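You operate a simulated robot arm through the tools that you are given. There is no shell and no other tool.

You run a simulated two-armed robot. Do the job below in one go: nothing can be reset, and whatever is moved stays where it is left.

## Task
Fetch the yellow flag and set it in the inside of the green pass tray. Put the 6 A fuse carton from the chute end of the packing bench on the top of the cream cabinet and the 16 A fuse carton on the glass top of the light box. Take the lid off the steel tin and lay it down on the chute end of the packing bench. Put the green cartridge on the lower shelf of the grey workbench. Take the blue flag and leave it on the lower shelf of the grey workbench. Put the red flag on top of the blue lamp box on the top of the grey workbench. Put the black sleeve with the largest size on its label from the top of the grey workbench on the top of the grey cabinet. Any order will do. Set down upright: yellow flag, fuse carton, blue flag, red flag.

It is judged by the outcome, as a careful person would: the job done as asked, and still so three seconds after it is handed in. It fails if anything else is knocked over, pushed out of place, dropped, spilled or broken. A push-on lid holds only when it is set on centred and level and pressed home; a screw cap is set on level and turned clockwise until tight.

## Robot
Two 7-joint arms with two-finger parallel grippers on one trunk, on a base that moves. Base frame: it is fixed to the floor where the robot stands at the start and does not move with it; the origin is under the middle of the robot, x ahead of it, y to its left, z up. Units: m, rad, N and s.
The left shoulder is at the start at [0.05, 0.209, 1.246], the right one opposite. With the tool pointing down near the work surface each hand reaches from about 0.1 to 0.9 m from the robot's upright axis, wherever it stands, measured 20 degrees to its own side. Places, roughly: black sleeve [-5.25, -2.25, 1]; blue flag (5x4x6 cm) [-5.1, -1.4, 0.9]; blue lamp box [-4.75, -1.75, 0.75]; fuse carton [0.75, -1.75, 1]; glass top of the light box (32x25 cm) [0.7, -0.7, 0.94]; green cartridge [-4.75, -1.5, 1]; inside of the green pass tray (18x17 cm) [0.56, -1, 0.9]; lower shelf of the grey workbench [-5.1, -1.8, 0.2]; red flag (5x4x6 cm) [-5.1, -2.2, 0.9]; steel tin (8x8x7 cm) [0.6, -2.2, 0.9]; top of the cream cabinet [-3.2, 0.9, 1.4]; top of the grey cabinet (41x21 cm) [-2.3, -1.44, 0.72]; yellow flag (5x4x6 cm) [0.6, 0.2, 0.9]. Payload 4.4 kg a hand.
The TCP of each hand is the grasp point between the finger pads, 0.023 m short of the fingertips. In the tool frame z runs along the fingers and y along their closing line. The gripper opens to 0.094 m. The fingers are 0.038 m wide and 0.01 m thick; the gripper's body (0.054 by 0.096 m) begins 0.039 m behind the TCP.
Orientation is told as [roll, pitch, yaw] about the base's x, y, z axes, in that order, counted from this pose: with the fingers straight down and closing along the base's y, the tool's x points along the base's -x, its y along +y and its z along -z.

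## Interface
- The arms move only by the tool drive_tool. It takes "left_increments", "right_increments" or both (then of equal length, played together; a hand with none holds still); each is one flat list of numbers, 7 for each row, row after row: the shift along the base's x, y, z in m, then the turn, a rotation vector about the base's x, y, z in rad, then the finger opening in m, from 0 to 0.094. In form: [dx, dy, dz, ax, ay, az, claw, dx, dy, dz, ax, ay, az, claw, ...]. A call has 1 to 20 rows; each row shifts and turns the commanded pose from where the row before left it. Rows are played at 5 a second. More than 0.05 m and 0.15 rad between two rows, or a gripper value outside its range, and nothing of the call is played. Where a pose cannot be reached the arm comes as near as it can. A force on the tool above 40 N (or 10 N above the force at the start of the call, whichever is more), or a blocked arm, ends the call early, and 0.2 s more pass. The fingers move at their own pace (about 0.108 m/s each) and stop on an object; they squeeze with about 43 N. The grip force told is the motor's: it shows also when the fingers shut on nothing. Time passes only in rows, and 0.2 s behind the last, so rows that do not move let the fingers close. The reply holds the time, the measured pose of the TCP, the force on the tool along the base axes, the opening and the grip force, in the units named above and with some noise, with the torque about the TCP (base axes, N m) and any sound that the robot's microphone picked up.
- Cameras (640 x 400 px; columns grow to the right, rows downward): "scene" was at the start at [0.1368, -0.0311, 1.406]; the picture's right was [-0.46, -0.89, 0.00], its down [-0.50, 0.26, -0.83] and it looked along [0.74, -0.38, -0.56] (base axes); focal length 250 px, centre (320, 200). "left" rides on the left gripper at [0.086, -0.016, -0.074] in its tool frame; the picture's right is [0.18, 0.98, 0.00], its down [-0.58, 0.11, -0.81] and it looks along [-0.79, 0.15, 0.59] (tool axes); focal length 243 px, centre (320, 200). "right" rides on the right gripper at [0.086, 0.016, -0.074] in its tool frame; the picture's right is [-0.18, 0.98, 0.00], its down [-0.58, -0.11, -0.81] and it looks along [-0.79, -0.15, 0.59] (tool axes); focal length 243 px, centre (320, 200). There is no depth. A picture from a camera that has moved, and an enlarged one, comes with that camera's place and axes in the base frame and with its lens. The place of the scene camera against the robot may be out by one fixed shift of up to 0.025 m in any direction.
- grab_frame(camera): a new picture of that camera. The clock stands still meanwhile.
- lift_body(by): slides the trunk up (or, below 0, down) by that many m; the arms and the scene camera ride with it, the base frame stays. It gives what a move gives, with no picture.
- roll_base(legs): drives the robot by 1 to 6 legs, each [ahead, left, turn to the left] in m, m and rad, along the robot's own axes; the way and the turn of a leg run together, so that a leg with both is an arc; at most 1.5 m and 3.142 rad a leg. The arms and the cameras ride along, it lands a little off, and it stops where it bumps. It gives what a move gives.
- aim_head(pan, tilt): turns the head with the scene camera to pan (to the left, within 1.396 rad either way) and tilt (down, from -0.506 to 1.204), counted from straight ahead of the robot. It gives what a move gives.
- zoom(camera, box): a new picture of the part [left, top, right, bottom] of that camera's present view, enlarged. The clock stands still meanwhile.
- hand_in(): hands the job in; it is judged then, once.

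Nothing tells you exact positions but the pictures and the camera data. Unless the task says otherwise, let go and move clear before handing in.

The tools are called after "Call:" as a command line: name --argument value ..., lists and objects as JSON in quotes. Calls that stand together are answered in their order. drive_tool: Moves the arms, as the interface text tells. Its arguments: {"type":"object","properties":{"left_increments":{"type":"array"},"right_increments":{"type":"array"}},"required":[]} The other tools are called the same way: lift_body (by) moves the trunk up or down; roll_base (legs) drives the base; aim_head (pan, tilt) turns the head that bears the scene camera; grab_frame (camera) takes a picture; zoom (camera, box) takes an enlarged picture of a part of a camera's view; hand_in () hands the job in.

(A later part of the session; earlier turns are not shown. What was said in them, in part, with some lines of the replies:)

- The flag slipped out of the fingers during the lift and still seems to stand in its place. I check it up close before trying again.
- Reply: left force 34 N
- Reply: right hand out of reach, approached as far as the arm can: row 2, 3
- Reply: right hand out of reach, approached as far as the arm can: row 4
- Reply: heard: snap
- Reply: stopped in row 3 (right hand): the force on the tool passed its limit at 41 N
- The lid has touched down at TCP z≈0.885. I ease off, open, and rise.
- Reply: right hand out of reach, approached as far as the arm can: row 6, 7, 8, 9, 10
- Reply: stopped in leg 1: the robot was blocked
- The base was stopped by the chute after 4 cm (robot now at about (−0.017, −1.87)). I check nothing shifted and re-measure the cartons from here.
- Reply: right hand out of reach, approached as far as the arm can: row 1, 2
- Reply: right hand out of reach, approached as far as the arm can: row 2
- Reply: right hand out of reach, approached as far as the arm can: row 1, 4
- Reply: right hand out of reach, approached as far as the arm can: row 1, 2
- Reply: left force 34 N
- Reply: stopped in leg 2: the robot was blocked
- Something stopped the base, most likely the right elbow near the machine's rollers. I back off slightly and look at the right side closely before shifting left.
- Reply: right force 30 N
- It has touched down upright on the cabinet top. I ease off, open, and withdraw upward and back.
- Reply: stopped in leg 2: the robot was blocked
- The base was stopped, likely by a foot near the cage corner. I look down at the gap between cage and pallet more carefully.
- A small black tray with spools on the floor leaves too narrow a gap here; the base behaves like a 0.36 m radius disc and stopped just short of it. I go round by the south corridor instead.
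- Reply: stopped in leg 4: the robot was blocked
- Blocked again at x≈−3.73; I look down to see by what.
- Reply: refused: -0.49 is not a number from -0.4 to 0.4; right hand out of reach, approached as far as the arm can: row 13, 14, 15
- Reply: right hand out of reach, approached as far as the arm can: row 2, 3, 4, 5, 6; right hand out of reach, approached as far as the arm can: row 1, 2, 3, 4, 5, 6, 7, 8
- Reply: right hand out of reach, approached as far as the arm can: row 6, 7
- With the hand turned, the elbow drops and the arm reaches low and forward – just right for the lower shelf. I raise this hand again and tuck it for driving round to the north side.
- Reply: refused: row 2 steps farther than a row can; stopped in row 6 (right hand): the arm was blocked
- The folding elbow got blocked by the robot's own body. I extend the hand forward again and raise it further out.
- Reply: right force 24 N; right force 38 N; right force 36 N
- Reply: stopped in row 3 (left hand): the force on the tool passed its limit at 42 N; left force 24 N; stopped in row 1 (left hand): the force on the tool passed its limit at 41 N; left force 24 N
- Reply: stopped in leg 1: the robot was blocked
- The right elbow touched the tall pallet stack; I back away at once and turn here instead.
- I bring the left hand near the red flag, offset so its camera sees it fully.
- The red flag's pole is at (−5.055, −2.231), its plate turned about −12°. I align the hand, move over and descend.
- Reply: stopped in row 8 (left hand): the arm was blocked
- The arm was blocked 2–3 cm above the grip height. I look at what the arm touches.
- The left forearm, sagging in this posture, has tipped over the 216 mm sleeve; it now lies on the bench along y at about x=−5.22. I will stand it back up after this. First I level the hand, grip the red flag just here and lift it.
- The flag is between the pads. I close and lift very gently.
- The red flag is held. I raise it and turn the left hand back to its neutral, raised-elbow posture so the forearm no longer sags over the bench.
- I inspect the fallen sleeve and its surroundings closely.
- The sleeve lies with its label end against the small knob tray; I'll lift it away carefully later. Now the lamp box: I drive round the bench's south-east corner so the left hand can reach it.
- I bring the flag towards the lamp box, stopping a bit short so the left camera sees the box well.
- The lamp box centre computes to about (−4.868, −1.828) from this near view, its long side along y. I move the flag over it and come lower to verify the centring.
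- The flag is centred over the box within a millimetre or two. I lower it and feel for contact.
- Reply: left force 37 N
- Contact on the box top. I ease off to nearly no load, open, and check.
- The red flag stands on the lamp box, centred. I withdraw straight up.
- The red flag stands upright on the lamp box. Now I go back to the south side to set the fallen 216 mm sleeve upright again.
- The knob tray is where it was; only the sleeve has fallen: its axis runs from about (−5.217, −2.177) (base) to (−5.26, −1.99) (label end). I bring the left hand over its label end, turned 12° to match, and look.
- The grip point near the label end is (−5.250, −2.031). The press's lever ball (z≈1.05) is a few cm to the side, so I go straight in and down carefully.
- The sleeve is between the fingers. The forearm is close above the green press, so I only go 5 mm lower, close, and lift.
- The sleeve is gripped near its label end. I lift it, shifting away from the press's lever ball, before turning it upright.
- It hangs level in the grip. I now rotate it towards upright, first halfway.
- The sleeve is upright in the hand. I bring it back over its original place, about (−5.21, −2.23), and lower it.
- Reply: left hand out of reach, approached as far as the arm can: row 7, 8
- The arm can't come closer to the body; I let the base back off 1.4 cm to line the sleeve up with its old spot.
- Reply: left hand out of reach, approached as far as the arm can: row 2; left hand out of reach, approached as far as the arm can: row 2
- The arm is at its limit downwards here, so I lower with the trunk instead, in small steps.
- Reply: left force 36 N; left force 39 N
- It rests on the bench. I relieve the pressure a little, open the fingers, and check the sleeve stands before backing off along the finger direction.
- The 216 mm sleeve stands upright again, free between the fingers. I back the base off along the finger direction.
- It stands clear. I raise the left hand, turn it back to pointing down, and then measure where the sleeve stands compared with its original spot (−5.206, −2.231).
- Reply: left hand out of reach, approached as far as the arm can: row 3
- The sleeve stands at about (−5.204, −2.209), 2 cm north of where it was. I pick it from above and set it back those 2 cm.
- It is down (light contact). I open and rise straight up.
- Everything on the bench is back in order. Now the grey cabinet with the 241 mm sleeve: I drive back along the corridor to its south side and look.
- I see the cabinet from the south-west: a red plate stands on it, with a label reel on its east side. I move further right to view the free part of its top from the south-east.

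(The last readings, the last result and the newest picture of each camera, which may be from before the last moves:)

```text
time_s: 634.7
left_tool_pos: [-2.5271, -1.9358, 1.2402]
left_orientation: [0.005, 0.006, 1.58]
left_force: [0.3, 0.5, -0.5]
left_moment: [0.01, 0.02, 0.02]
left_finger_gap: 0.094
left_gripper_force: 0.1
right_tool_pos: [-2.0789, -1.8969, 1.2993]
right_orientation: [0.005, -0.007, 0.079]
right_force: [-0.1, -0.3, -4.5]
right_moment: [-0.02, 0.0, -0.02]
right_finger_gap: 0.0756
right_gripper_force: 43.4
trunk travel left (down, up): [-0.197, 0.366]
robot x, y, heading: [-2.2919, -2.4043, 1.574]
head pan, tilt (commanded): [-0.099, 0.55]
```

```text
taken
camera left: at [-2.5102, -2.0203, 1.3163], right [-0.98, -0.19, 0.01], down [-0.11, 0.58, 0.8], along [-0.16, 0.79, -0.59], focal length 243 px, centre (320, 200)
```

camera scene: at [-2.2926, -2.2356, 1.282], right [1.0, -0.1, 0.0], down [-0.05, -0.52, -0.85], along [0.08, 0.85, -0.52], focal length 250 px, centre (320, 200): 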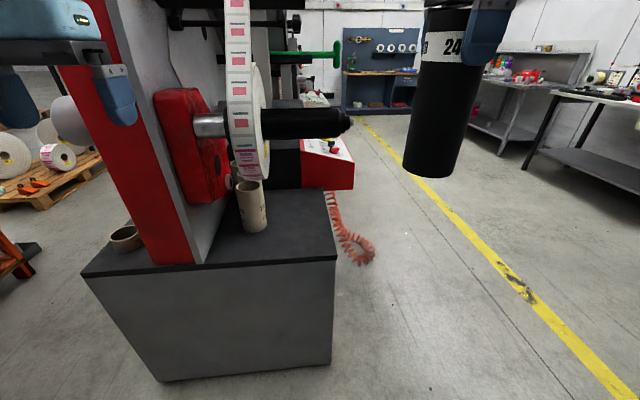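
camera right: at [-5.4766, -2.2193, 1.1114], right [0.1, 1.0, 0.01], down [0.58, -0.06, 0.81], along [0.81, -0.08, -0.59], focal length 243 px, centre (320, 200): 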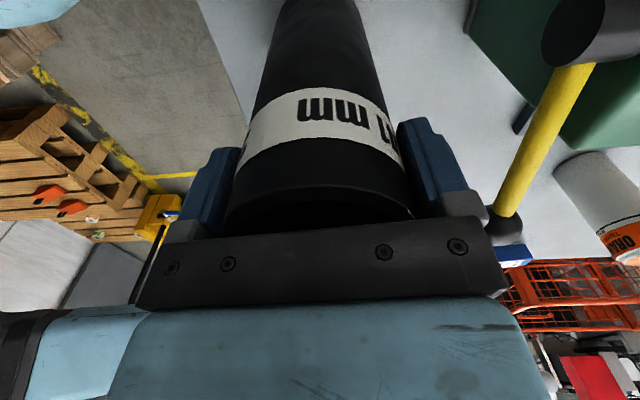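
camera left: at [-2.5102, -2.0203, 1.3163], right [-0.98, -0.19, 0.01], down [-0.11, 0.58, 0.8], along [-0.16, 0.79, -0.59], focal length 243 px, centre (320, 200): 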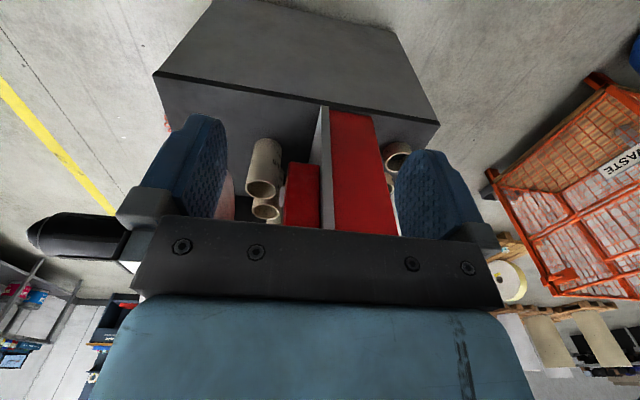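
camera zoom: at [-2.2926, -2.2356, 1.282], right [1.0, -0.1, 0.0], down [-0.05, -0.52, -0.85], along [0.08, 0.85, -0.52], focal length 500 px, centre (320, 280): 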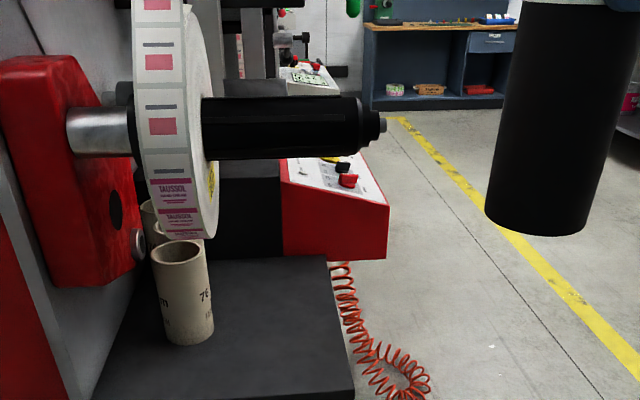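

The free part of the cabinet top is its eastern strip, x −2.40…−2.20, y −1.64…−1.24, at z≈0.72; a reel shaft overhangs its front edge at z≈1.13, so I'll come in from the east side. I raise the trunk, drive round and turn to face −x.

Call:
lift_body --by 0.1

Call:
roll_base --legs '[[0.22, -0.42, 0], [0, -0.4, 0], [0, 0, 1.567]]'

Call:
aim_head --pan -0.5 --tilt 0.5

Call:
grab_frame --camera "scene"

```text
time_s: 636.1
left_tool_pos: [-2.5271, -1.9344, 1.3408]
left_orientation: [0.006, 0.004, 1.579]
left_force: [0.4, -1.3, 0.7]
left_moment: [-0.01, -0.02, -0.02]
left_finger_gap: 0.0938
left_gripper_force: 0.1
right_tool_pos: [-2.0796, -1.8966, 1.399]
right_orientation: [0.005, -0.007, 0.079]
right_force: [-1.3, -0.2, -5.2]
right_moment: [-0.01, -0.01, 0.02]
right_finger_gap: 0.0756
right_gripper_force: 42.4
trunk travel left (down, up): [-0.297, 0.266]
robot x, y, heading: [-2.2933, -2.4009, 1.576]
head pan, tilt (commanded): [-0.099, 0.55]
```

```text
time_s: 647.7
left_tool_pos: [-1.9455, -2.4173, 1.3416]
left_orientation: [0.008, 0.006, -3.126]
left_force: [-0.3, 0.0, -1.2]
left_moment: [-0.03, 0.0, -0.01]
left_finger_gap: 0.0942
left_gripper_force: 0.1
right_tool_pos: [-1.9875, -1.9697, 1.3997]
right_orientation: [0.005, -0.007, 1.657]
right_force: [0.9, 0.5, -4.2]
right_moment: [-0.03, -0.04, 0.0]
right_finger_gap: 0.0761
right_gripper_force: 43.4
trunk travel left (down, up): [-0.297, 0.266]
robot x, y, heading: [-1.4767, -2.1792, -3.129]
head pan, tilt (commanded): [-0.099, 0.55]
```

```text
time_s: 648.6
left_tool_pos: [-1.945, -2.4174, 1.3409]
left_orientation: [0.007, 0.006, -3.125]
left_force: [0.4, -0.4, 0.2]
left_moment: [-0.01, 0.0, -0.01]
left_finger_gap: 0.0939
left_gripper_force: 0.0
right_tool_pos: [-1.9861, -1.9684, 1.3988]
right_orientation: [0.005, -0.006, 1.657]
right_force: [-0.2, 0.9, -4.1]
right_moment: [-0.02, 0.0, -0.02]
right_finger_gap: 0.0757
right_gripper_force: 43.2
trunk travel left (down, up): [-0.297, 0.266]
robot x, y, heading: [-1.4819, -2.1811, -3.132]
head pan, tilt (commanded): [-0.499, 0.499]
```

```text
taken
camera scene: at [-1.6372, -2.1272, 1.3866], right [0.47, 0.88, 0.0], down [0.42, -0.23, -0.88], along [-0.77, 0.41, -0.48], focal length 250 px, centre (320, 200)
```

scene: 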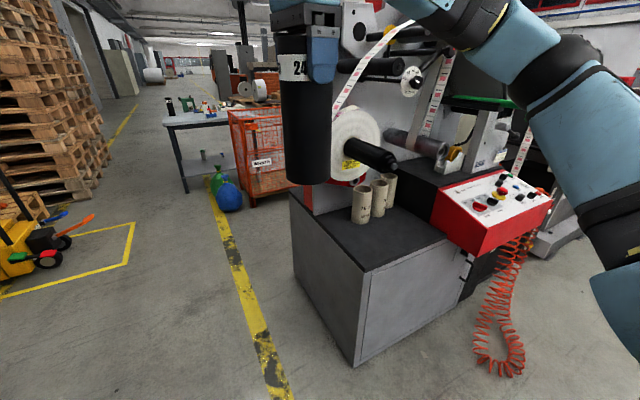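

The strip east of the cores is free; a second roller tip sits above at z≈1.35, so I will slide in from the east at mid height. First I turn the right hand to its neutral posture here in the open, lower the trunk, and move alongside.

Call:
drive_tool --right_increments '[0, 0, 0, 0, 0, 0.08, 0, 0, 0, 0, 0, 0, 0.12, 0, 0, 0, 0, 0, 0, 0.14, 0, 0, 0, 0, 0, 0, 0.14, 0, 0, 0, 0, 0, 0, 0.14, 0, 0, 0, 0, 0, 0, 0.14, 0, 0, 0, 0, 0, 0, 0.14, 0, 0, 0, 0, 0, 0, 0.14, 0, 0, 0, 0, 0, 0, 0.14, 0, 0, 0, 0, 0, 0, 0.14, 0, 0, 0, 0, 0, 0, 0.12, 0, 0, 0, 0, 0, 0, 0.054, 0, 0, 0, 0, 0, 0, 0, 0]'

Call:
lift_body --by -0.2

Call:
roll_base --legs '[[0, -0.52, 0]]'

Call:
aim_head --pan -0.1 --tilt 0.6

Call:
grab_frame --camera "scene"

Call:
grab_frame --camera "right"

```text
time_s: 651.4
left_tool_pos: [-1.9455, -2.417, 1.3408]
left_orientation: [0.006, 0.005, -3.125]
left_force: [0.0, 0.0, -0.4]
left_moment: [0.02, 0.01, 0.02]
left_finger_gap: 0.0942
left_gripper_force: 0.1
right_tool_pos: [-1.9866, -1.9695, 1.3988]
right_orientation: [0.008, -0.005, -3.132]
right_force: [0.2, -0.4, -4.0]
right_moment: [0.03, 0.03, 0.02]
right_finger_gap: 0.0759
right_gripper_force: 42.9
trunk travel left (down, up): [-0.297, 0.266]
robot x, y, heading: [-1.4839, -2.1774, -3.134]
head pan, tilt (commanded): [-0.499, 0.499]
```

```text
time_s: 653.6
left_tool_pos: [-1.9455, -2.4178, 1.1408]
left_orientation: [0.005, 0.006, -3.127]
left_force: [0.4, 0.1, -0.2]
left_moment: [0.05, -0.02, 0.01]
left_finger_gap: 0.0942
left_gripper_force: 0.0
right_tool_pos: [-1.9862, -1.9688, 1.1999]
right_orientation: [0.006, -0.006, -3.133]
right_force: [-0.7, -0.3, -4.0]
right_moment: [0.0, -0.03, -0.02]
right_finger_gap: 0.0756
right_gripper_force: 43.2
trunk travel left (down, up): [-0.097, 0.466]
robot x, y, heading: [-1.4795, -2.179, -3.134]
head pan, tilt (commanded): [-0.499, 0.499]
```

```text
time_s: 658.6
left_tool_pos: [-1.9492, -1.9054, 1.1397]
left_orientation: [0.005, 0.006, -3.121]
left_force: [-0.1, 0.0, 0.7]
left_moment: [0.02, 0.01, -0.04]
left_finger_gap: 0.0939
left_gripper_force: 0.1
right_tool_pos: [-1.9952, -1.4578, 1.1988]
right_orientation: [0.006, -0.006, -3.128]
right_force: [-0.6, 0.1, -4.7]
right_moment: [-0.02, 0.02, 0.04]
right_finger_gap: 0.0758
right_gripper_force: 43.1
trunk travel left (down, up): [-0.097, 0.466]
robot x, y, heading: [-1.4877, -1.6663, -3.123]
head pan, tilt (commanded): [-0.499, 0.499]
```

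```text
time_s: 659.5
left_tool_pos: [-1.9499, -1.9054, 1.1407]
left_orientation: [0.006, 0.005, -3.121]
left_force: [0.0, -0.2, -0.6]
left_moment: [-0.02, 0.0, 0.01]
left_finger_gap: 0.0941
left_gripper_force: 0.1
right_tool_pos: [-1.9947, -1.4573, 1.1985]
right_orientation: [0.006, -0.009, -3.128]
right_force: [-0.1, 0.4, -4.6]
right_moment: [0.0, 0.0, 0.03]
right_finger_gap: 0.0757
right_gripper_force: 42.9
trunk travel left (down, up): [-0.097, 0.466]
robot x, y, heading: [-1.4839, -1.6681, -3.128]
head pan, tilt (commanded): [-0.099, 0.6]
```

```text
taken
camera scene: at [-1.6507, -1.6483, 1.1775], right [0.09, 1.0, 0.0], down [0.56, -0.05, -0.82], along [-0.82, 0.07, -0.57], focal length 250 px, centre (320, 200)
```

scene: 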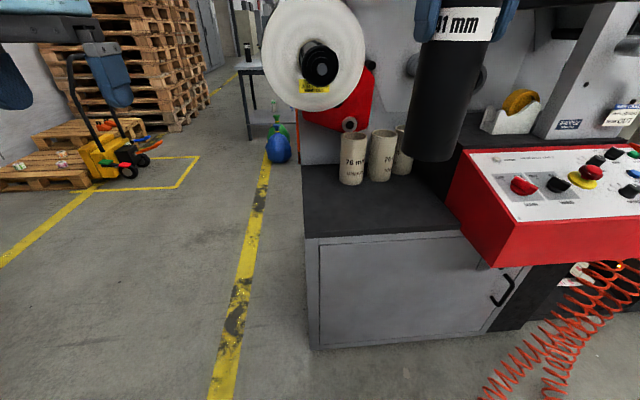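

```text
taken
camera right: at [-1.9066, -1.4707, 1.2738], right [-0.17, -0.99, 0.01], down [-0.58, 0.11, 0.81], along [-0.8, 0.13, -0.59], focal length 243 px, centre (320, 200)
```

right: 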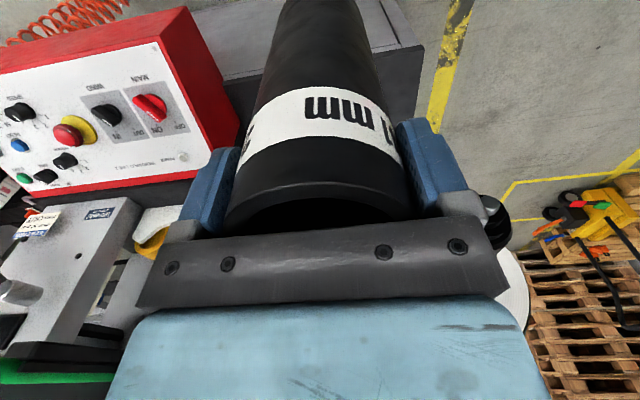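

The free strip is x −2.39…−2.17 here, the cores stand at x≈−2.44, the control box begins at y≈−1.27. I lower the hand to mid height, roll closer, and move the sleeve over (−2.285, −1.45).

Call:
drive_tool --right_increments '[0, 0, -0.008, 0, 0, 0, 0, 0, 0, -0.015, 0, 0, 0, 0, 0, 0, -0.02, 0, 0, 0, 0, 0, 0, -0.02, 0, 0, 0, 0, 0, 0, -0.02, 0, 0, 0, 0, 0, 0, -0.02, 0, 0, 0, 0, 0, 0, -0.018, 0, 0, 0, 0, 0, 0, -0.01, 0, 0, 0, 0, 0, 0, 0, 0, 0, 0, 0]'

Call:
roll_base --legs '[[0.2, 0, 0]]'

Call:
grab_frame --camera "scene"

Call:
grab_frame --camera "right"

```text
time_s: 661.5
left_tool_pos: [-1.9505, -1.9053, 1.1404]
left_orientation: [0.003, 0.004, -3.121]
left_force: [0.3, 0.5, -0.4]
left_moment: [0.02, -0.01, 0.02]
left_finger_gap: 0.0938
left_gripper_force: 0.1
right_tool_pos: [-1.9933, -1.4591, 1.0682]
right_orientation: [0.005, -0.009, -3.126]
right_force: [0.3, -0.4, -5.0]
right_moment: [0.02, -0.04, -0.02]
right_finger_gap: 0.0758
right_gripper_force: 43.6
trunk travel left (down, up): [-0.097, 0.466]
robot x, y, heading: [-1.4841, -1.6631, -3.126]
head pan, tilt (commanded): [-0.099, 0.6]
```

```text
time_s: 663.0
left_tool_pos: [-2.1446, -1.9076, 1.1403]
left_orientation: [0.005, 0.005, -3.12]
left_force: [0.0, -0.2, -0.5]
left_moment: [0.0, 0.0, -0.01]
left_finger_gap: 0.094
left_gripper_force: 0.0
right_tool_pos: [-2.1908, -1.4604, 1.0678]
right_orientation: [0.006, -0.005, -3.129]
right_force: [-0.1, 0.2, -4.2]
right_moment: [0.02, -0.02, 0.0]
right_finger_gap: 0.0755
right_gripper_force: 43.1
trunk travel left (down, up): [-0.097, 0.466]
robot x, y, heading: [-1.6798, -1.6661, -3.128]
head pan, tilt (commanded): [-0.099, 0.6]
```

```text
taken
camera scene: at [-1.8462, -1.6512, 1.1774], right [0.09, 1.0, 0.0], down [0.56, -0.05, -0.82], along [-0.82, 0.07, -0.57], focal length 250 px, centre (320, 200)
```

scene: 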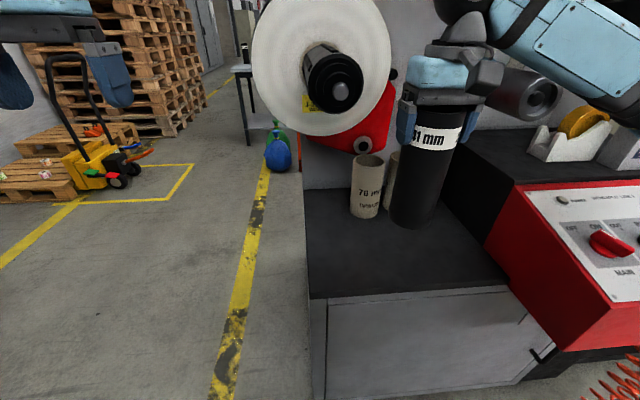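

```text
taken
camera right: at [-2.1023, -1.4739, 1.1424], right [-0.17, -0.99, 0.01], down [-0.58, 0.11, 0.81], along [-0.8, 0.13, -0.59], focal length 243 px, centre (320, 200)
```

right: 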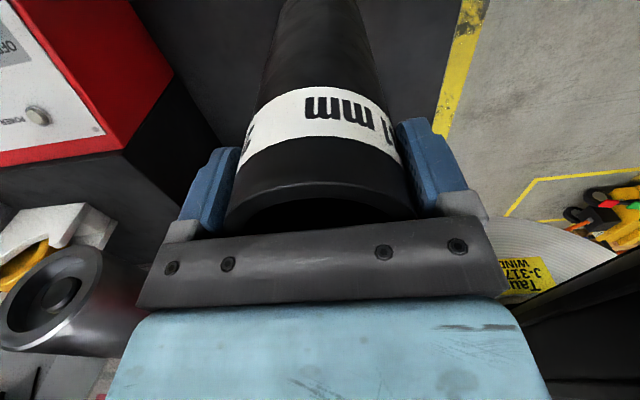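

The space between the reel shaft (y≈−1.60) and the metal roller (y≈−1.34) suits y≈−1.49. I shift the sleeve there and move in to x≈−2.265.

Call:
drive_tool --right_increments '[-0.004, -0.006, 0, 0, 0, 0, 0, -0.01, -0.01, 0, 0, 0, 0, 0, -0.014, -0.008, -0.005, 0, 0, 0, 0, -0.016, -0.006, -0.01, 0, 0, 0, 0, -0.014, 0, -0.012, 0, 0, 0, 0, -0.01, 0, -0.014, 0, 0, 0, 0, -0.006, 0, -0.014, 0, 0, 0, 0, 0, 0, -0.014, 0, 0, 0, 0, 0, 0, -0.014, 0, 0, 0, 0, 0, 0, -0.01, 0, 0, 0, 0, 0, 0, -0.005, 0, 0, 0, 0, 0, 0, 0, 0, 0, 0, 0]'

Call:
grab_frame --camera "scene"

Call:
grab_frame --camera "right"

```text
time_s: 665.6
left_tool_pos: [-2.1444, -1.9081, 1.1408]
left_orientation: [0.004, 0.005, -3.12]
left_force: [0.0, -0.1, 0.7]
left_moment: [0.02, 0.03, -0.01]
left_finger_gap: 0.0939
left_gripper_force: 0.1
right_tool_pos: [-2.2622, -1.4916, 0.9684]
right_orientation: [0.007, -0.006, -3.127]
right_force: [0.3, -0.1, -3.5]
right_moment: [-0.01, 0.03, 0.0]
right_finger_gap: 0.0757
right_gripper_force: 43.0
trunk travel left (down, up): [-0.097, 0.466]
robot x, y, heading: [-1.6812, -1.6639, -3.133]
head pan, tilt (commanded): [-0.099, 0.6]
```

```text
taken
camera scene: at [-1.8455, -1.6513, 1.1776], right [0.09, 1.0, 0.0], down [0.56, -0.05, -0.82], along [-0.82, 0.07, -0.57], focal length 250 px, centre (320, 200)
```

scene: 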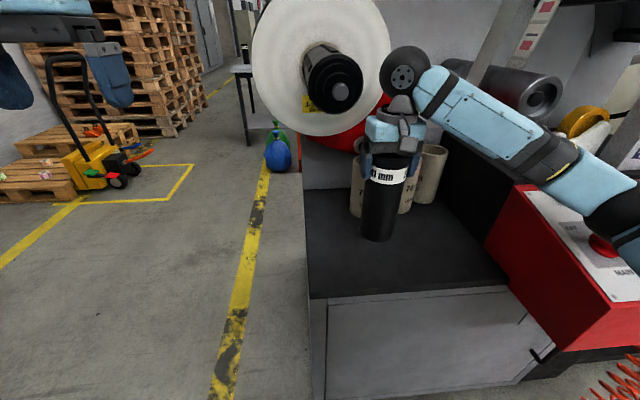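

```text
taken
camera right: at [-2.1754, -1.5044, 1.044], right [-0.17, -0.99, 0.01], down [-0.58, 0.11, 0.81], along [-0.8, 0.13, -0.59], focal length 243 px, centre (320, 200)
```

right: 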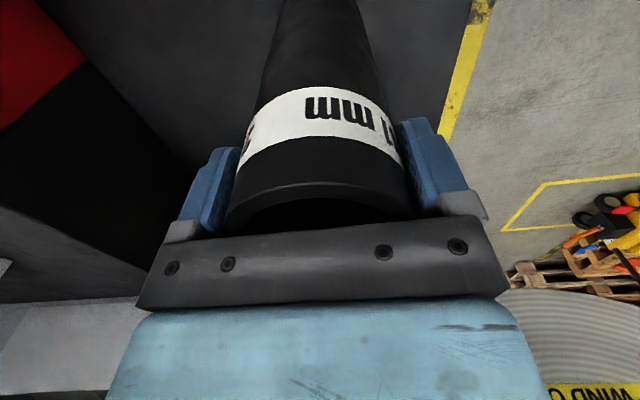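

The elbow has dropped close above the control box; with the trunk higher the elbow stays up. I raise the trunk 0.1 m, then lower the arm by the same, and check the posture.

Call:
lift_body --by 0.1

Call:
drive_tool --right_increments '[0, 0, -0.008, 0, 0, 0, 0, 0, 0, -0.014, 0, 0, 0, 0, 0, 0, -0.016, 0, 0, 0, 0, 0, 0, -0.016, 0, 0, 0, 0, 0, 0, -0.016, 0, 0, 0, 0, 0, 0, -0.014, 0, 0, 0, 0, 0, 0, -0.01, 0, 0, 0, 0, 0, 0, -0.006, 0, 0, 0, 0, 0, 0, 0, 0, 0, 0, 0]'

Call:
grab_frame --camera "scene"

```text
time_s: 667.0
left_tool_pos: [-2.1446, -1.9079, 1.2403]
left_orientation: [0.003, 0.004, -3.12]
left_force: [0.2, 0.4, 0.3]
left_moment: [0.01, 0.0, 0.01]
left_finger_gap: 0.094
left_gripper_force: 0.1
right_tool_pos: [-2.2627, -1.4913, 1.0677]
right_orientation: [0.003, -0.006, -3.127]
right_force: [0.2, 0.3, -5.3]
right_moment: [0.03, 0.02, -0.02]
right_finger_gap: 0.0757
right_gripper_force: 43.0
trunk travel left (down, up): [-0.197, 0.366]
robot x, y, heading: [-1.6799, -1.6686, -3.131]
head pan, tilt (commanded): [-0.099, 0.6]
```

```text
time_s: 669.0
left_tool_pos: [-2.1454, -1.9089, 1.2412]
left_orientation: [0.004, 0.006, -3.12]
left_force: [-0.3, 0.1, -0.5]
left_moment: [0.01, 0.03, 0.01]
left_finger_gap: 0.0941
left_gripper_force: 0.1
right_tool_pos: [-2.2622, -1.4907, 0.9678]
right_orientation: [0.006, -0.007, -3.126]
right_force: [0.9, -0.3, -5.0]
right_moment: [0.02, -0.01, 0.01]
right_finger_gap: 0.076
right_gripper_force: 42.7
trunk travel left (down, up): [-0.197, 0.366]
robot x, y, heading: [-1.6791, -1.6668, -3.127]
head pan, tilt (commanded): [-0.099, 0.6]
```

```text
taken
camera scene: at [-1.8456, -1.6512, 1.2775], right [0.09, 1.0, 0.0], down [0.56, -0.05, -0.82], along [-0.82, 0.07, -0.57], focal length 250 px, centre (320, 200)
```

scene: 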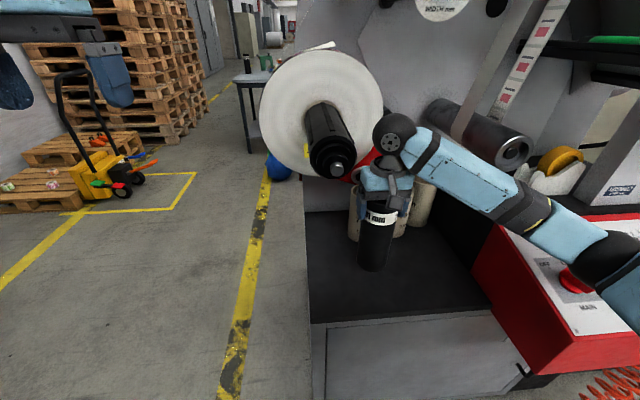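

Call:
lift_body --by 0.1

Call:
drive_tool --right_increments '[0, 0, -0.008, 0, 0, 0, 0, 0, 0, -0.014, 0, 0, 0, 0, 0, 0, -0.016, 0, 0, 0, 0, 0, 0, -0.016, 0, 0, 0, 0, 0, 0, -0.016, 0, 0, 0, 0, 0, 0, -0.014, 0, 0, 0, 0, 0, 0, -0.01, 0, 0, 0, 0, 0, 0, -0.006, 0, 0, 0, 0, 0, 0, 0, 0, 0, 0, 0]'

Call:
grab_frame --camera "scene"

```text
time_s: 670.3
left_tool_pos: [-2.1462, -1.9078, 1.3397]
left_orientation: [0.005, 0.006, -3.12]
left_force: [0.1, 0.5, 0.3]
left_moment: [-0.02, -0.01, 0.02]
left_finger_gap: 0.0943
left_gripper_force: 0.0
right_tool_pos: [-2.2635, -1.4911, 1.0693]
right_orientation: [0.006, -0.005, -3.125]
right_force: [0.5, -0.3, -4.2]
right_moment: [-0.02, -0.05, 0.0]
right_finger_gap: 0.0756
right_gripper_force: 42.7
trunk travel left (down, up): [-0.297, 0.266]
robot x, y, heading: [-1.6823, -1.6674, -3.126]
head pan, tilt (commanded): [-0.099, 0.6]
```

```text
time_s: 672.3
left_tool_pos: [-2.1449, -1.9078, 1.3417]
left_orientation: [0.007, 0.005, -3.118]
left_force: [0.5, 0.3, 0.3]
left_moment: [0.03, 0.0, 0.01]
left_finger_gap: 0.094
left_gripper_force: 0.1
right_tool_pos: [-2.2634, -1.491, 0.9678]
right_orientation: [0.006, -0.01, -3.129]
right_force: [0.5, -0.2, -4.3]
right_moment: [-0.01, -0.01, -0.05]
right_finger_gap: 0.0756
right_gripper_force: 43.3
trunk travel left (down, up): [-0.297, 0.266]
robot x, y, heading: [-1.6762, -1.6686, -3.128]
head pan, tilt (commanded): [-0.099, 0.6]
```

```text
taken
camera scene: at [-1.8457, -1.6512, 1.3775], right [0.09, 1.0, 0.0], down [0.56, -0.05, -0.82], along [-0.82, 0.07, -0.57], focal length 250 px, centre (320, 200)
```

scene: 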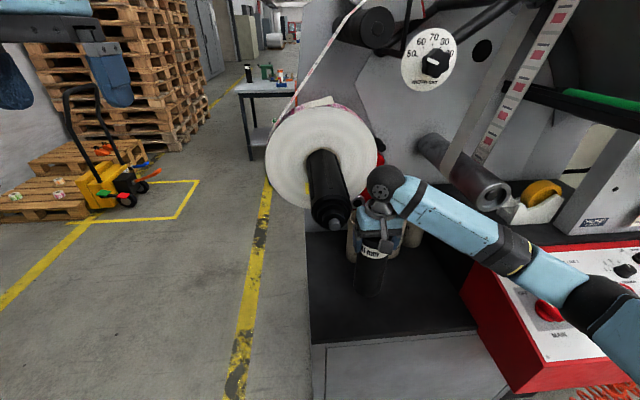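

The forearm still runs low over the control box. I withdraw the sleeve eastward, shift the base 0.23 m south so that the elbow stays clear of the box, and come in again.

Call:
drive_tool --right_increments '[0.008, 0, 0.004, 0, 0, 0, 0, 0.016, 0, 0.006, 0, 0, 0, 0, 0.02, 0, 0.006, 0, 0, 0, 0, 0.024, 0, 0.004, 0, 0, 0, 0, 0.026, 0, 0, 0, 0, 0, 0, 0.026, 0, 0, 0, 0, 0, 0, 0.026, 0, 0, 0, 0, 0, 0, 0.026, 0, 0, 0, 0, 0, 0, 0.026, 0, 0, 0, 0, 0, 0, 0.022, 0, 0, 0, 0, 0, 0, 0.014, 0, 0, 0, 0, 0, 0, 0.006, 0, 0, 0, 0, 0, 0, 0, 0, 0, 0, 0, 0, 0]'

Call:
roll_base --legs '[[0, 0.24, 0]]'

Call:
lift_body --by -0.06

Call:
drive_tool --right_increments '[0, 0.01, 0.01, 0, 0, 0, 0, 0, 0.018, 0.01, 0, 0, 0, 0, 0, 0.022, 0.01, 0, 0, 0, 0, 0, 0.024, 0.01, 0, 0, 0, 0, 0, 0.024, 0.01, 0, 0, 0, 0, 0, 0.024, 0.01, 0, 0, 0, 0, 0, 0.024, 0, 0, 0, 0, 0, 0, 0.024, 0, 0, 0, 0, 0, 0, 0.024, 0, 0, 0, 0, 0, 0, 0.02, 0, 0, 0, 0, 0, 0, 0.012, 0, 0, 0, 0, 0, 0, 0.006, 0, 0, 0, 0, 0, 0, 0, 0, 0, 0, 0, 0]'

Call:
grab_frame --camera "scene"

```text
time_s: 675.1
left_tool_pos: [-2.1455, -1.9074, 1.3411]
left_orientation: [0.006, 0.005, -3.122]
left_force: [0.6, -0.1, 0.0]
left_moment: [0.01, 0.01, 0.0]
left_finger_gap: 0.0939
left_gripper_force: 0.0
right_tool_pos: [-2.0217, -1.492, 0.9874]
right_orientation: [0.004, -0.006, -3.127]
right_force: [-0.6, -1.5, -4.2]
right_moment: [0.0, 0.01, 0.0]
right_finger_gap: 0.0755
right_gripper_force: 43.2
trunk travel left (down, up): [-0.297, 0.266]
robot x, y, heading: [-1.683, -1.6656, -3.126]
head pan, tilt (commanded): [-0.099, 0.6]
```

```text
time_s: 677.9
left_tool_pos: [-2.1422, -2.1529, 1.3407]
left_orientation: [0.004, 0.005, -3.124]
left_force: [-0.2, -0.4, 0.1]
left_moment: [-0.02, 0.01, 0.02]
left_finger_gap: 0.0943
left_gripper_force: 0.1
right_tool_pos: [-2.0192, -1.7354, 0.9885]
right_orientation: [0.005, -0.008, -3.129]
right_force: [0.5, 0.0, -4.1]
right_moment: [0.01, -0.01, 0.01]
right_finger_gap: 0.0756
right_gripper_force: 43.2
trunk travel left (down, up): [-0.297, 0.266]
robot x, y, heading: [-1.6759, -1.9067, -3.134]
head pan, tilt (commanded): [-0.099, 0.6]
```

```text
time_s: 678.9
left_tool_pos: [-2.142, -2.1501, 1.2804]
left_orientation: [0.006, 0.005, -3.124]
left_force: [0.2, 0.5, 1.6]
left_moment: [0.01, -0.02, -0.01]
left_finger_gap: 0.0942
left_gripper_force: 0.1
right_tool_pos: [-2.0187, -1.7359, 0.9291]
right_orientation: [0.006, -0.008, -3.13]
right_force: [0.3, 0.0, -4.8]
right_moment: [0.0, -0.04, -0.01]
right_finger_gap: 0.0759
right_gripper_force: 43.3
trunk travel left (down, up): [-0.237, 0.326]
robot x, y, heading: [-1.6758, -1.913, -3.131]
head pan, tilt (commanded): [-0.099, 0.6]
```

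```text
time_s: 681.6
left_tool_pos: [-2.1427, -2.1529, 1.2809]
left_orientation: [0.007, 0.004, -3.123]
left_force: [-0.4, 0.1, -1.0]
left_moment: [-0.02, 0.03, 0.0]
left_finger_gap: 0.0941
left_gripper_force: 0.0
right_tool_pos: [-2.0239, -1.5031, 0.9882]
right_orientation: [0.008, -0.006, -3.129]
right_force: [0.6, 0.4, -4.6]
right_moment: [0.02, 0.02, -0.01]
right_finger_gap: 0.0755
right_gripper_force: 43.1
right hand out of reach, approached as far as the arm can: row 5
trunk travel left (down, up): [-0.237, 0.326]
robot x, y, heading: [-1.676, -1.9126, -3.133]
head pan, tilt (commanded): [-0.099, 0.6]
```

```text
taken
camera scene: at [-1.8424, -1.8949, 1.3175], right [0.09, 1.0, 0.0], down [0.56, -0.05, -0.82], along [-0.82, 0.07, -0.57], focal length 250 px, centre (320, 200)
```

scene: 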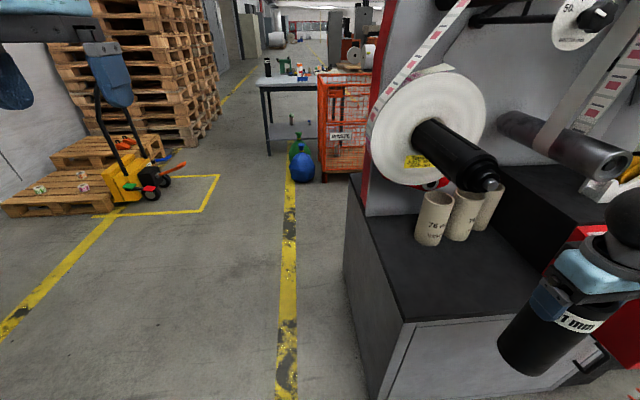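

The sleeve is in line with the gap between the reel shaft and the metal roller. I slide it in again and check the arm.

Call:
drive_tool --right_increments '[-0.008, 0.002, 0, 0, 0, 0, 0, -0.016, 0.002, 0, 0, 0, 0, 0, -0.022, 0.002, 0, 0, 0, 0, 0, -0.024, 0.001, 0, 0, 0, 0, 0, -0.024, 0.001, 0, 0, 0, 0, 0, -0.024, 0, 0, 0, 0, 0, 0, -0.024, 0, 0, 0, 0, 0, 0, -0.024, 0, 0, 0, 0, 0, 0, -0.024, 0, 0, 0, 0, 0, 0, -0.022, 0, 0, 0, 0, 0, 0, -0.016, 0, 0, 0, 0, 0, 0, -0.008, 0, 0, 0, 0, 0, 0, 0, 0, 0, 0, 0, 0, 0]'

Call:
grab_frame --camera "scene"

Call:
aim_head --pan -0.7 --tilt 0.6

Call:
grab_frame --camera "scene"

```text
time_s: 684.5
left_tool_pos: [-2.1421, -2.1505, 1.2812]
left_orientation: [0.007, 0.006, -3.124]
left_force: [0.3, 1.3, -0.2]
left_moment: [-0.03, 0.0, 0.0]
left_finger_gap: 0.0939
left_gripper_force: 0.1
right_tool_pos: [-2.2604, -1.4958, 0.989]
right_orientation: [0.004, -0.007, -3.128]
right_force: [0.7, 0.1, -4.1]
right_moment: [0.03, 0.01, 0.02]
right_finger_gap: 0.0757
right_gripper_force: 43.3
trunk travel left (down, up): [-0.237, 0.326]
robot x, y, heading: [-1.6781, -1.9105, -3.126]
head pan, tilt (commanded): [-0.099, 0.6]
```

```text
taken
camera scene: at [-1.8424, -1.8948, 1.3175], right [0.09, 1.0, 0.0], down [0.56, -0.05, -0.82], along [-0.82, 0.07, -0.57], focal length 250 px, centre (320, 200)
```

scene: 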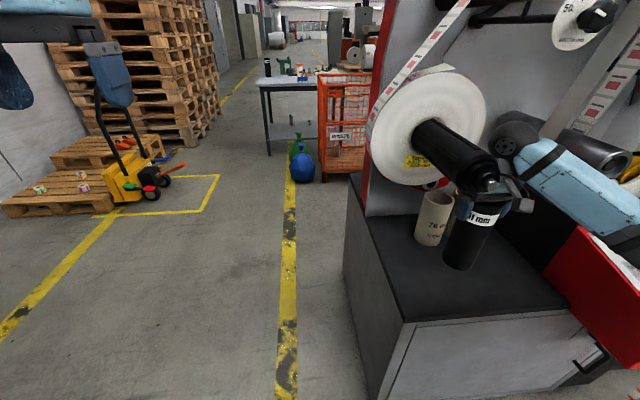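

```text
time_s: 685.5
left_tool_pos: [-2.1433, -2.1495, 1.2818]
left_orientation: [0.005, 0.005, -3.124]
left_force: [0.1, 0.3, 0.3]
left_moment: [0.0, -0.02, 0.01]
left_finger_gap: 0.094
left_gripper_force: 0.1
right_tool_pos: [-2.26, -1.496, 0.9877]
right_orientation: [0.008, -0.005, -3.129]
right_force: [-0.4, -0.7, -4.5]
right_moment: [0.0, 0.0, 0.03]
right_finger_gap: 0.0756
right_gripper_force: 43.2
trunk travel left (down, up): [-0.237, 0.326]
robot x, y, heading: [-1.6803, -1.9151, -3.132]
head pan, tilt (commanded): [-0.7, 0.6]
```

```text
taken
camera scene: at [-1.8228, -1.8465, 1.3175], right [0.63, 0.77, 0.0], down [0.44, -0.36, -0.82], along [-0.64, 0.52, -0.57], focal length 250 px, centre (320, 200)
```

scene: 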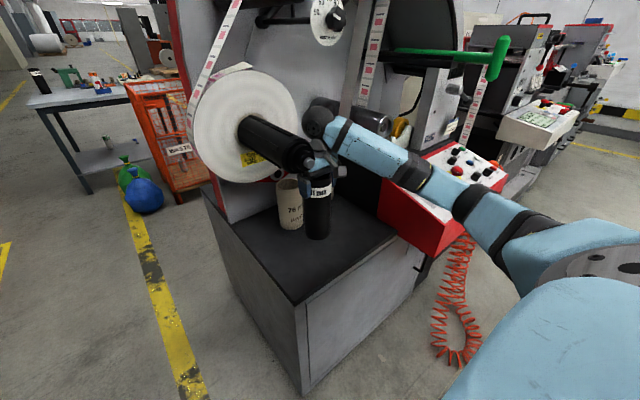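

The arm now runs nearly straight at z≈1.1, well clear above the control box. I lower the sleeve onto the cabinet top.

Call:
drive_tool --right_increments '[0, 0, -0.006, 0, 0, 0, 0, 0, 0, -0.012, 0, 0, 0, 0, 0, 0, -0.014, 0, 0, 0, 0, 0, 0, -0.014, 0, 0, 0, 0, 0, 0, -0.01, 0, 0, 0, 0, 0, 0, -0.006, 0, 0, 0, 0, 0, 0, 0, 0, 0, 0, 0]'

Call:
grab_frame --camera "scene"

Call:
drive_tool --right_increments '[0, 0, -0.006, 0, 0, 0, 0, 0, 0, -0.006, 0, 0, 0, 0, 0, 0, -0.004, 0, 0, 0, 0, 0, 0, 0, 0, 0, 0, 0]'

```text
time_s: 687.0
left_tool_pos: [-2.1419, -2.1509, 1.28]
left_orientation: [0.005, 0.005, -3.123]
left_force: [-0.1, 0.2, -0.4]
left_moment: [0.0, 0.05, 0.04]
left_finger_gap: 0.0942
left_gripper_force: 0.0
right_tool_pos: [-2.2615, -1.4952, 0.926]
right_orientation: [0.007, -0.006, -3.129]
right_force: [0.4, -0.1, -4.9]
right_moment: [0.02, -0.04, 0.02]
right_finger_gap: 0.0758
right_gripper_force: 42.9
trunk travel left (down, up): [-0.237, 0.326]
robot x, y, heading: [-1.6796, -1.9132, -3.133]
head pan, tilt (commanded): [-0.7, 0.6]
```

```text
taken
camera scene: at [-1.8227, -1.8465, 1.3175], right [0.64, 0.77, 0.0], down [0.44, -0.36, -0.82], along [-0.64, 0.52, -0.57], focal length 250 px, centre (320, 200)
```

scene: 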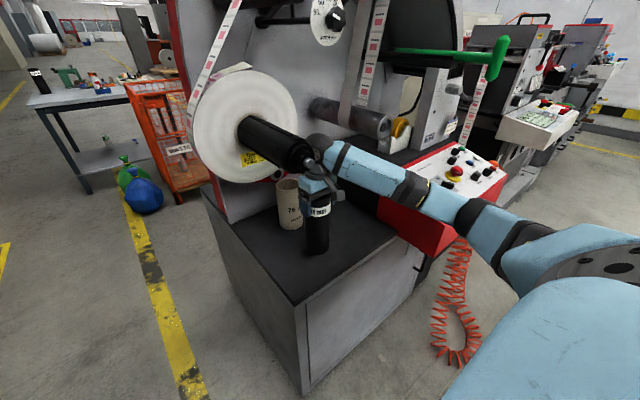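

```text
time_s: 688.0
left_tool_pos: [-2.1434, -2.1512, 1.2816]
left_orientation: [0.006, 0.006, -3.123]
left_force: [-0.1, -0.1, 0.4]
left_moment: [0.02, 0.0, -0.02]
left_finger_gap: 0.0942
left_gripper_force: 0.0
right_tool_pos: [-2.2597, -1.4942, 0.9099]
right_orientation: [0.007, -0.009, -3.13]
right_force: [-0.2, -1.0, -4.8]
right_moment: [0.02, -0.03, 0.04]
right_finger_gap: 0.0753
right_gripper_force: 43.1
trunk travel left (down, up): [-0.237, 0.326]
robot x, y, heading: [-1.6732, -1.9108, -3.14]
head pan, tilt (commanded): [-0.7, 0.6]
```

Call:
drive_tool --right_increments '[0, 0, -0.004, 0, 0, 0, 0, 0, 0, -0.004, 0, 0, 0, 0, 0, 0, 0, 0, 0, 0, 0]'

Call:
drive_tool --right_increments '[0, 0, -0.004, 0, 0, 0, 0, 0, 0, -0.003, 0, 0, 0, 0, 0, 0, 0, 0, 0, 0, 0]'

Call:
drive_tool --right_increments '[0, 0, -0.003, 0, 0, 0, 0, 0, 0, -0.003, 0, 0, 0, 0, 0, 0, 0, 0, 0, 0, 0]'

```text
time_s: 688.9
left_tool_pos: [-2.1419, -2.1506, 1.2809]
left_orientation: [0.004, 0.006, -3.124]
left_force: [-0.2, 0.9, -0.6]
left_moment: [0.03, -0.03, -0.03]
left_finger_gap: 0.094
left_gripper_force: 0.1
right_tool_pos: [-2.2605, -1.4941, 0.9018]
right_orientation: [0.006, -0.007, -3.129]
right_force: [0.2, -0.2, -4.2]
right_moment: [0.02, -0.03, -0.01]
right_finger_gap: 0.0753
right_gripper_force: 42.9
trunk travel left (down, up): [-0.237, 0.326]
robot x, y, heading: [-1.6788, -1.9132, -3.134]
head pan, tilt (commanded): [-0.7, 0.6]
```

```text
time_s: 689.6
left_tool_pos: [-2.1421, -2.1507, 1.2804]
left_orientation: [0.005, 0.005, -3.124]
left_force: [-0.3, -0.1, -0.4]
left_moment: [-0.01, 0.0, -0.01]
left_finger_gap: 0.0939
left_gripper_force: 0.0
right_tool_pos: [-2.26, -1.4966, 0.895]
right_orientation: [0.007, -0.006, -3.131]
right_force: [-0.3, 1.0, -3.9]
right_moment: [-0.02, -0.01, -0.02]
right_finger_gap: 0.0756
right_gripper_force: 43.2
trunk travel left (down, up): [-0.237, 0.326]
robot x, y, heading: [-1.6811, -1.9151, -3.13]
head pan, tilt (commanded): [-0.7, 0.6]
```

```text
time_s: 690.5
left_tool_pos: [-2.1413, -2.151, 1.2818]
left_orientation: [0.006, 0.005, -3.123]
left_force: [-0.4, 0.3, 0.5]
left_moment: [-0.02, 0.01, 0.0]
left_finger_gap: 0.0939
left_gripper_force: 0.1
right_tool_pos: [-2.2594, -1.4967, 0.8902]
right_orientation: [0.005, -0.007, -3.129]
right_force: [0.9, 0.1, -0.7]
right_moment: [0.16, -0.15, 0.0]
right_finger_gap: 0.0754
right_gripper_force: 43.3
trunk travel left (down, up): [-0.237, 0.326]
robot x, y, heading: [-1.6771, -1.9141, -3.13]
head pan, tilt (commanded): [-0.7, 0.6]
```

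Contact is just beginning. A last 2 mm, then I open.

Call:
drive_tool --right_increments '[0, 0, -0.002, 0, 0, 0, 0, 0, 0, 0, 0, 0, 0, 0]'

Call:
drive_tool --right_increments '[0, 0, 0, 0, 0, 0, 0.085, 0, 0, 0, 0, 0, 0, 0.094, 0, 0, 0, 0, 0, 0, 0.094, 0, 0, 0, 0, 0, 0, 0.094]'

Call:
grab_frame --camera "right"

Call:
zoom --camera "scene" --box '[230, 100, 430, 280]'

```text
time_s: 691.0
left_tool_pos: [-2.1401, -2.1516, 1.2814]
left_orientation: [0.002, 0.002, -3.124]
left_force: [-0.6, -0.3, 0.3]
left_moment: [0.03, 0.0, -0.03]
left_finger_gap: 0.0942
left_gripper_force: 0.0
right_tool_pos: [-2.2597, -1.4962, 0.8897]
right_orientation: [0.006, -0.009, -3.131]
right_force: [0.0, 1.3, 15.2]
right_moment: [0.76, -0.54, 0.05]
right_finger_gap: 0.0753
right_gripper_force: 42.8
trunk travel left (down, up): [-0.237, 0.326]
robot x, y, heading: [-1.6747, -1.9098, -3.132]
head pan, tilt (commanded): [-0.7, 0.6]
```

```text
time_s: 692.0
left_tool_pos: [-2.1421, -2.1502, 1.2808]
left_orientation: [0.006, 0.005, -3.124]
left_force: [0.9, 0.4, -1.0]
left_moment: [0.03, 0.02, -0.02]
left_finger_gap: 0.0937
left_gripper_force: 0.1
right_tool_pos: [-2.2593, -1.4953, 0.8879]
right_orientation: [0.006, -0.008, -3.129]
right_force: [0.2, -0.3, 0.0]
right_moment: [0.01, 0.02, -0.08]
right_finger_gap: 0.0938
right_gripper_force: 0.1
trunk travel left (down, up): [-0.237, 0.326]
robot x, y, heading: [-1.6823, -1.9106, -3.128]
head pan, tilt (commanded): [-0.7, 0.6]
```

```text
taken
camera right: at [-2.1722, -1.5091, 0.9625], right [-0.17, -0.98, 0.01], down [-0.58, 0.11, 0.81], along [-0.8, 0.14, -0.59], focal length 243 px, centre (320, 200)
```

right: 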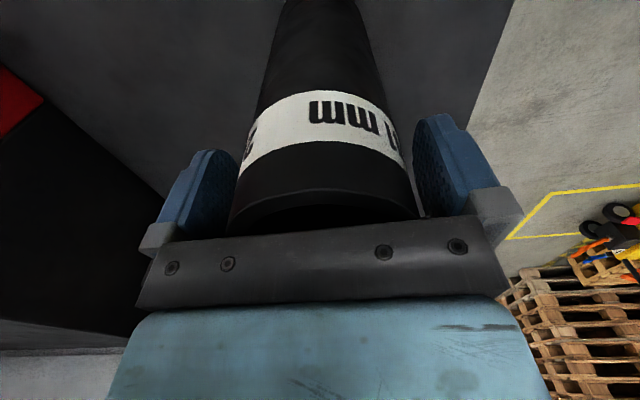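

```text
2.22 times, centred on (330, 190) of scene
camera zoom: at [-1.8223, -1.8468, 1.3176], right [0.64, 0.77, 0.0], down [0.44, -0.36, -0.83], along [-0.64, 0.52, -0.56], focal length 556 px, centre (298, 222)
```

zoom: 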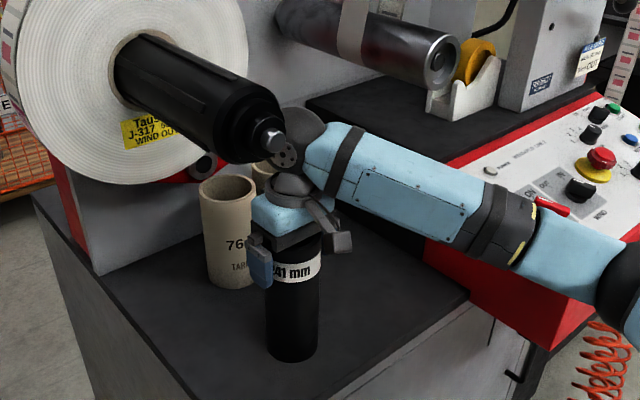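

The sleeve stands on the grey cabinet. I raise the hand clear of the rim and withdraw eastward.

Call:
drive_tool --right_increments '[0, 0, 0.01, 0, 0, 0, 0.094, 0, 0, 0.015, 0, 0, 0, 0.094, 0, 0, 0.02, 0, 0, 0, 0.094, 0, 0, 0.02, 0, 0, 0, 0.094, 0, 0, 0.02, 0, 0, 0, 0.094, 0, 0, 0.01, 0, 0, 0, 0.094, 0.015, 0, 0, 0, 0, 0, 0.094, 0.025, 0, 0, 0, 0, 0, 0.094, 0.03, 0, 0, 0, 0, 0, 0.094, 0.03, 0, 0, 0, 0, 0, 0.094, 0.03, 0, 0, 0, 0, 0, 0.094, 0.03, 0, 0, 0, 0, 0, 0.094, 0.03, 0, 0, 0, 0, 0, 0.094, 0.03, 0, 0, 0, 0, 0, 0.094, 0.03, 0, 0, 0, 0, 0, 0.094, 0, 0, 0, 0, 0, 0, 0.094]'

Call:
grab_frame --camera "scene"

Call:
zoom --camera "scene" --box '[230, 100, 430, 280]'

```text
time_s: 695.5
left_tool_pos: [-2.1424, -2.1502, 1.2792]
left_orientation: [0.006, 0.005, -3.124]
left_force: [-0.2, -0.4, 0.4]
left_moment: [-0.02, -0.01, -0.04]
left_finger_gap: 0.0939
left_gripper_force: 0.1
right_tool_pos: [-2.0114, -1.495, 0.9796]
right_orientation: [0.008, -0.006, -3.128]
right_force: [-0.3, 0.5, 0.2]
right_moment: [-0.02, 0.0, 0.01]
right_finger_gap: 0.0939
right_gripper_force: 0.0
trunk travel left (down, up): [-0.237, 0.326]
robot x, y, heading: [-1.6784, -1.9115, -3.127]
head pan, tilt (commanded): [-0.7, 0.6]
```

```text
taken
camera scene: at [-1.823, -1.8457, 1.3174], right [0.64, 0.77, 0.0], down [0.44, -0.36, -0.82], along [-0.64, 0.52, -0.57], focal length 250 px, centre (320, 200)
```

scene: 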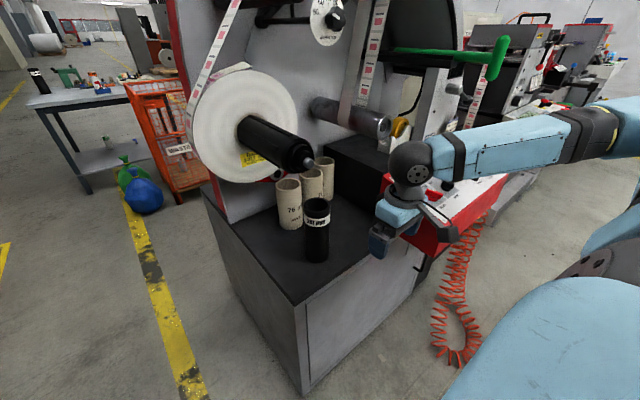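

```text
2.22 times, centred on (330, 190) of scene
camera zoom: at [-1.823, -1.8457, 1.3174], right [0.64, 0.77, 0.0], down [0.44, -0.36, -0.82], along [-0.64, 0.52, -0.57], focal length 556 px, centre (298, 222)
```

zoom: 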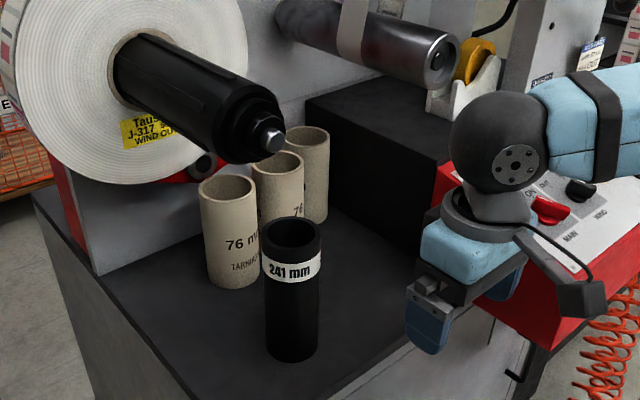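

The 241 mm sleeve stands on the grey cabinet's top. I back away clear and take a last look at the scene, including the workbench in the distance.

Call:
roll_base --legs '[[-0.35, 0, 0]]'

Call:
zoom --camera "scene" --box '[0, 40, 220, 220]'

Call:
aim_head --pan -0.4 --tilt 0.4

Call:
grab_frame --camera "scene"

Call:
zoom --camera "scene" --box '[130, 60, 290, 180]'

```text
time_s: 697.7
left_tool_pos: [-1.7955, -2.1494, 1.2804]
left_orientation: [0.006, 0.005, -3.117]
left_force: [-0.1, 0.5, -0.3]
left_moment: [0.01, -0.01, 0.02]
left_finger_gap: 0.0938
left_gripper_force: 0.1
right_tool_pos: [-1.6688, -1.4936, 0.9809]
right_orientation: [0.004, -0.007, -3.123]
right_force: [0.8, -0.5, -0.2]
right_moment: [-0.01, 0.01, 0.02]
right_finger_gap: 0.094
right_gripper_force: 0.2
trunk travel left (down, up): [-0.237, 0.326]
robot x, y, heading: [-1.3337, -1.9047, -3.124]
head pan, tilt (commanded): [-0.7, 0.6]
```

```text
2.22 times, centred on (110, 130) of scene
camera zoom: at [-1.4779, -1.8427, 1.3176], right [0.63, 0.78, 0.0], down [0.44, -0.36, -0.83], along [-0.64, 0.52, -0.56], focal length 556 px, centre (787, 356)
```

zoom: 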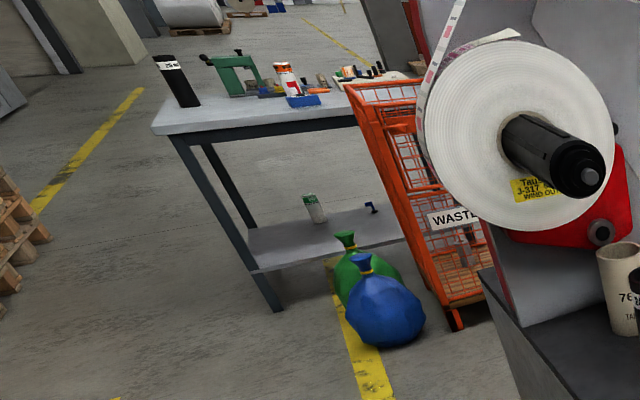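

```text
time_s: 698.5
left_tool_pos: [-1.7964, -2.1493, 1.2808]
left_orientation: [0.006, 0.004, -3.118]
left_force: [-0.1, 0.0, -0.6]
left_moment: [-0.01, 0.0, 0.01]
left_finger_gap: 0.0942
left_gripper_force: 0.1
right_tool_pos: [-1.6691, -1.4934, 0.9803]
right_orientation: [0.006, -0.006, -3.123]
right_force: [0.1, -0.7, -0.3]
right_moment: [0.03, 0.01, -0.02]
right_finger_gap: 0.0941
right_gripper_force: 0.1
trunk travel left (down, up): [-0.237, 0.326]
robot x, y, heading: [-1.3324, -1.9049, -3.123]
head pan, tilt (commanded): [-0.4, 0.4]
```

```text
taken
camera scene: at [-1.4958, -1.8638, 1.3357], right [0.37, 0.93, 0.0], down [0.36, -0.15, -0.92], along [-0.85, 0.34, -0.39], focal length 250 px, centre (320, 200)
```

scene: 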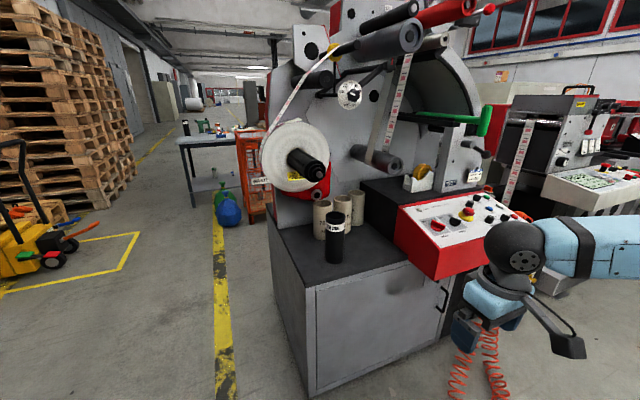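

```text
3.33 times, centred on (210, 120) of scene
camera zoom: at [-1.4958, -1.8638, 1.3357], right [0.37, 0.93, 0.0], down [0.36, -0.15, -0.92], along [-0.85, 0.34, -0.39], focal length 834 px, centre (687, 467)
```

zoom: 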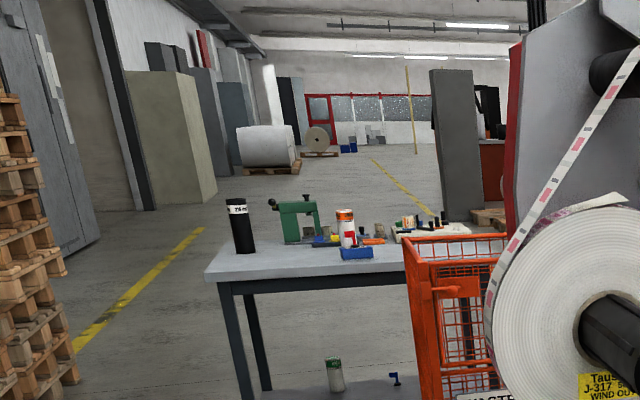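

Everything checks out. The blue flag and green cartridge stand on the lower shelf, and the red flag is on the lamp box. The 241 mm sleeve is on the grey cabinet, and the 216 mm sleeve I knocked over is back upright at its place. The hands are empty and clear, so I hand in.

Call:
hand_in

```text
The job is handed in.
```

I've handed the job in. All nine items were where you asked when I last saw them, but I knocked one other thing over along the way and had to put it back.

| Item | Where it is now |
|---|---|
| Yellow flag | Upright in the green pass tray |
| 16 A fuse carton | Upright on the glass of the light box |
| 6 A fuse carton | Upright on top of the cream cabinet |
| Steel tin lid | Off the tin, lying flat on the packing bench just right of the paper rolls. I took this area to be the chute end |
| Blue flag | Upright on the lower shelf of the grey workbench |
| Green cartridge | Standing on the lower shelf of the grey workbench |
| Red flag | Upright on top of the blue lamp box |
| 241 mm black sleeve | Standing on top of the grey cabinet. It was the larger of the two; the other reads 216 mm |

**The mishap:** my left forearm tipped the 216 mm sleeve over while I was reaching for the red flag. It fell against the small knob tray, which did not appear to move. I stood the sleeve back up within about a centimetre of its original spot, though its label may face a slightly different way.

**Contacts and blocked moves:**
- **Yellow flag:** it slipped from my grip on the first try but stayed standing.
- **Base and arm:** the base was stopped five times. My elbow touched the pallet stack, and I think it also met the label machine. The other stops were most likely the chute, the pallet jack's lever and a small spool tray on the floor. I saw nothing shifted in my checks, but I did not measure those objects.
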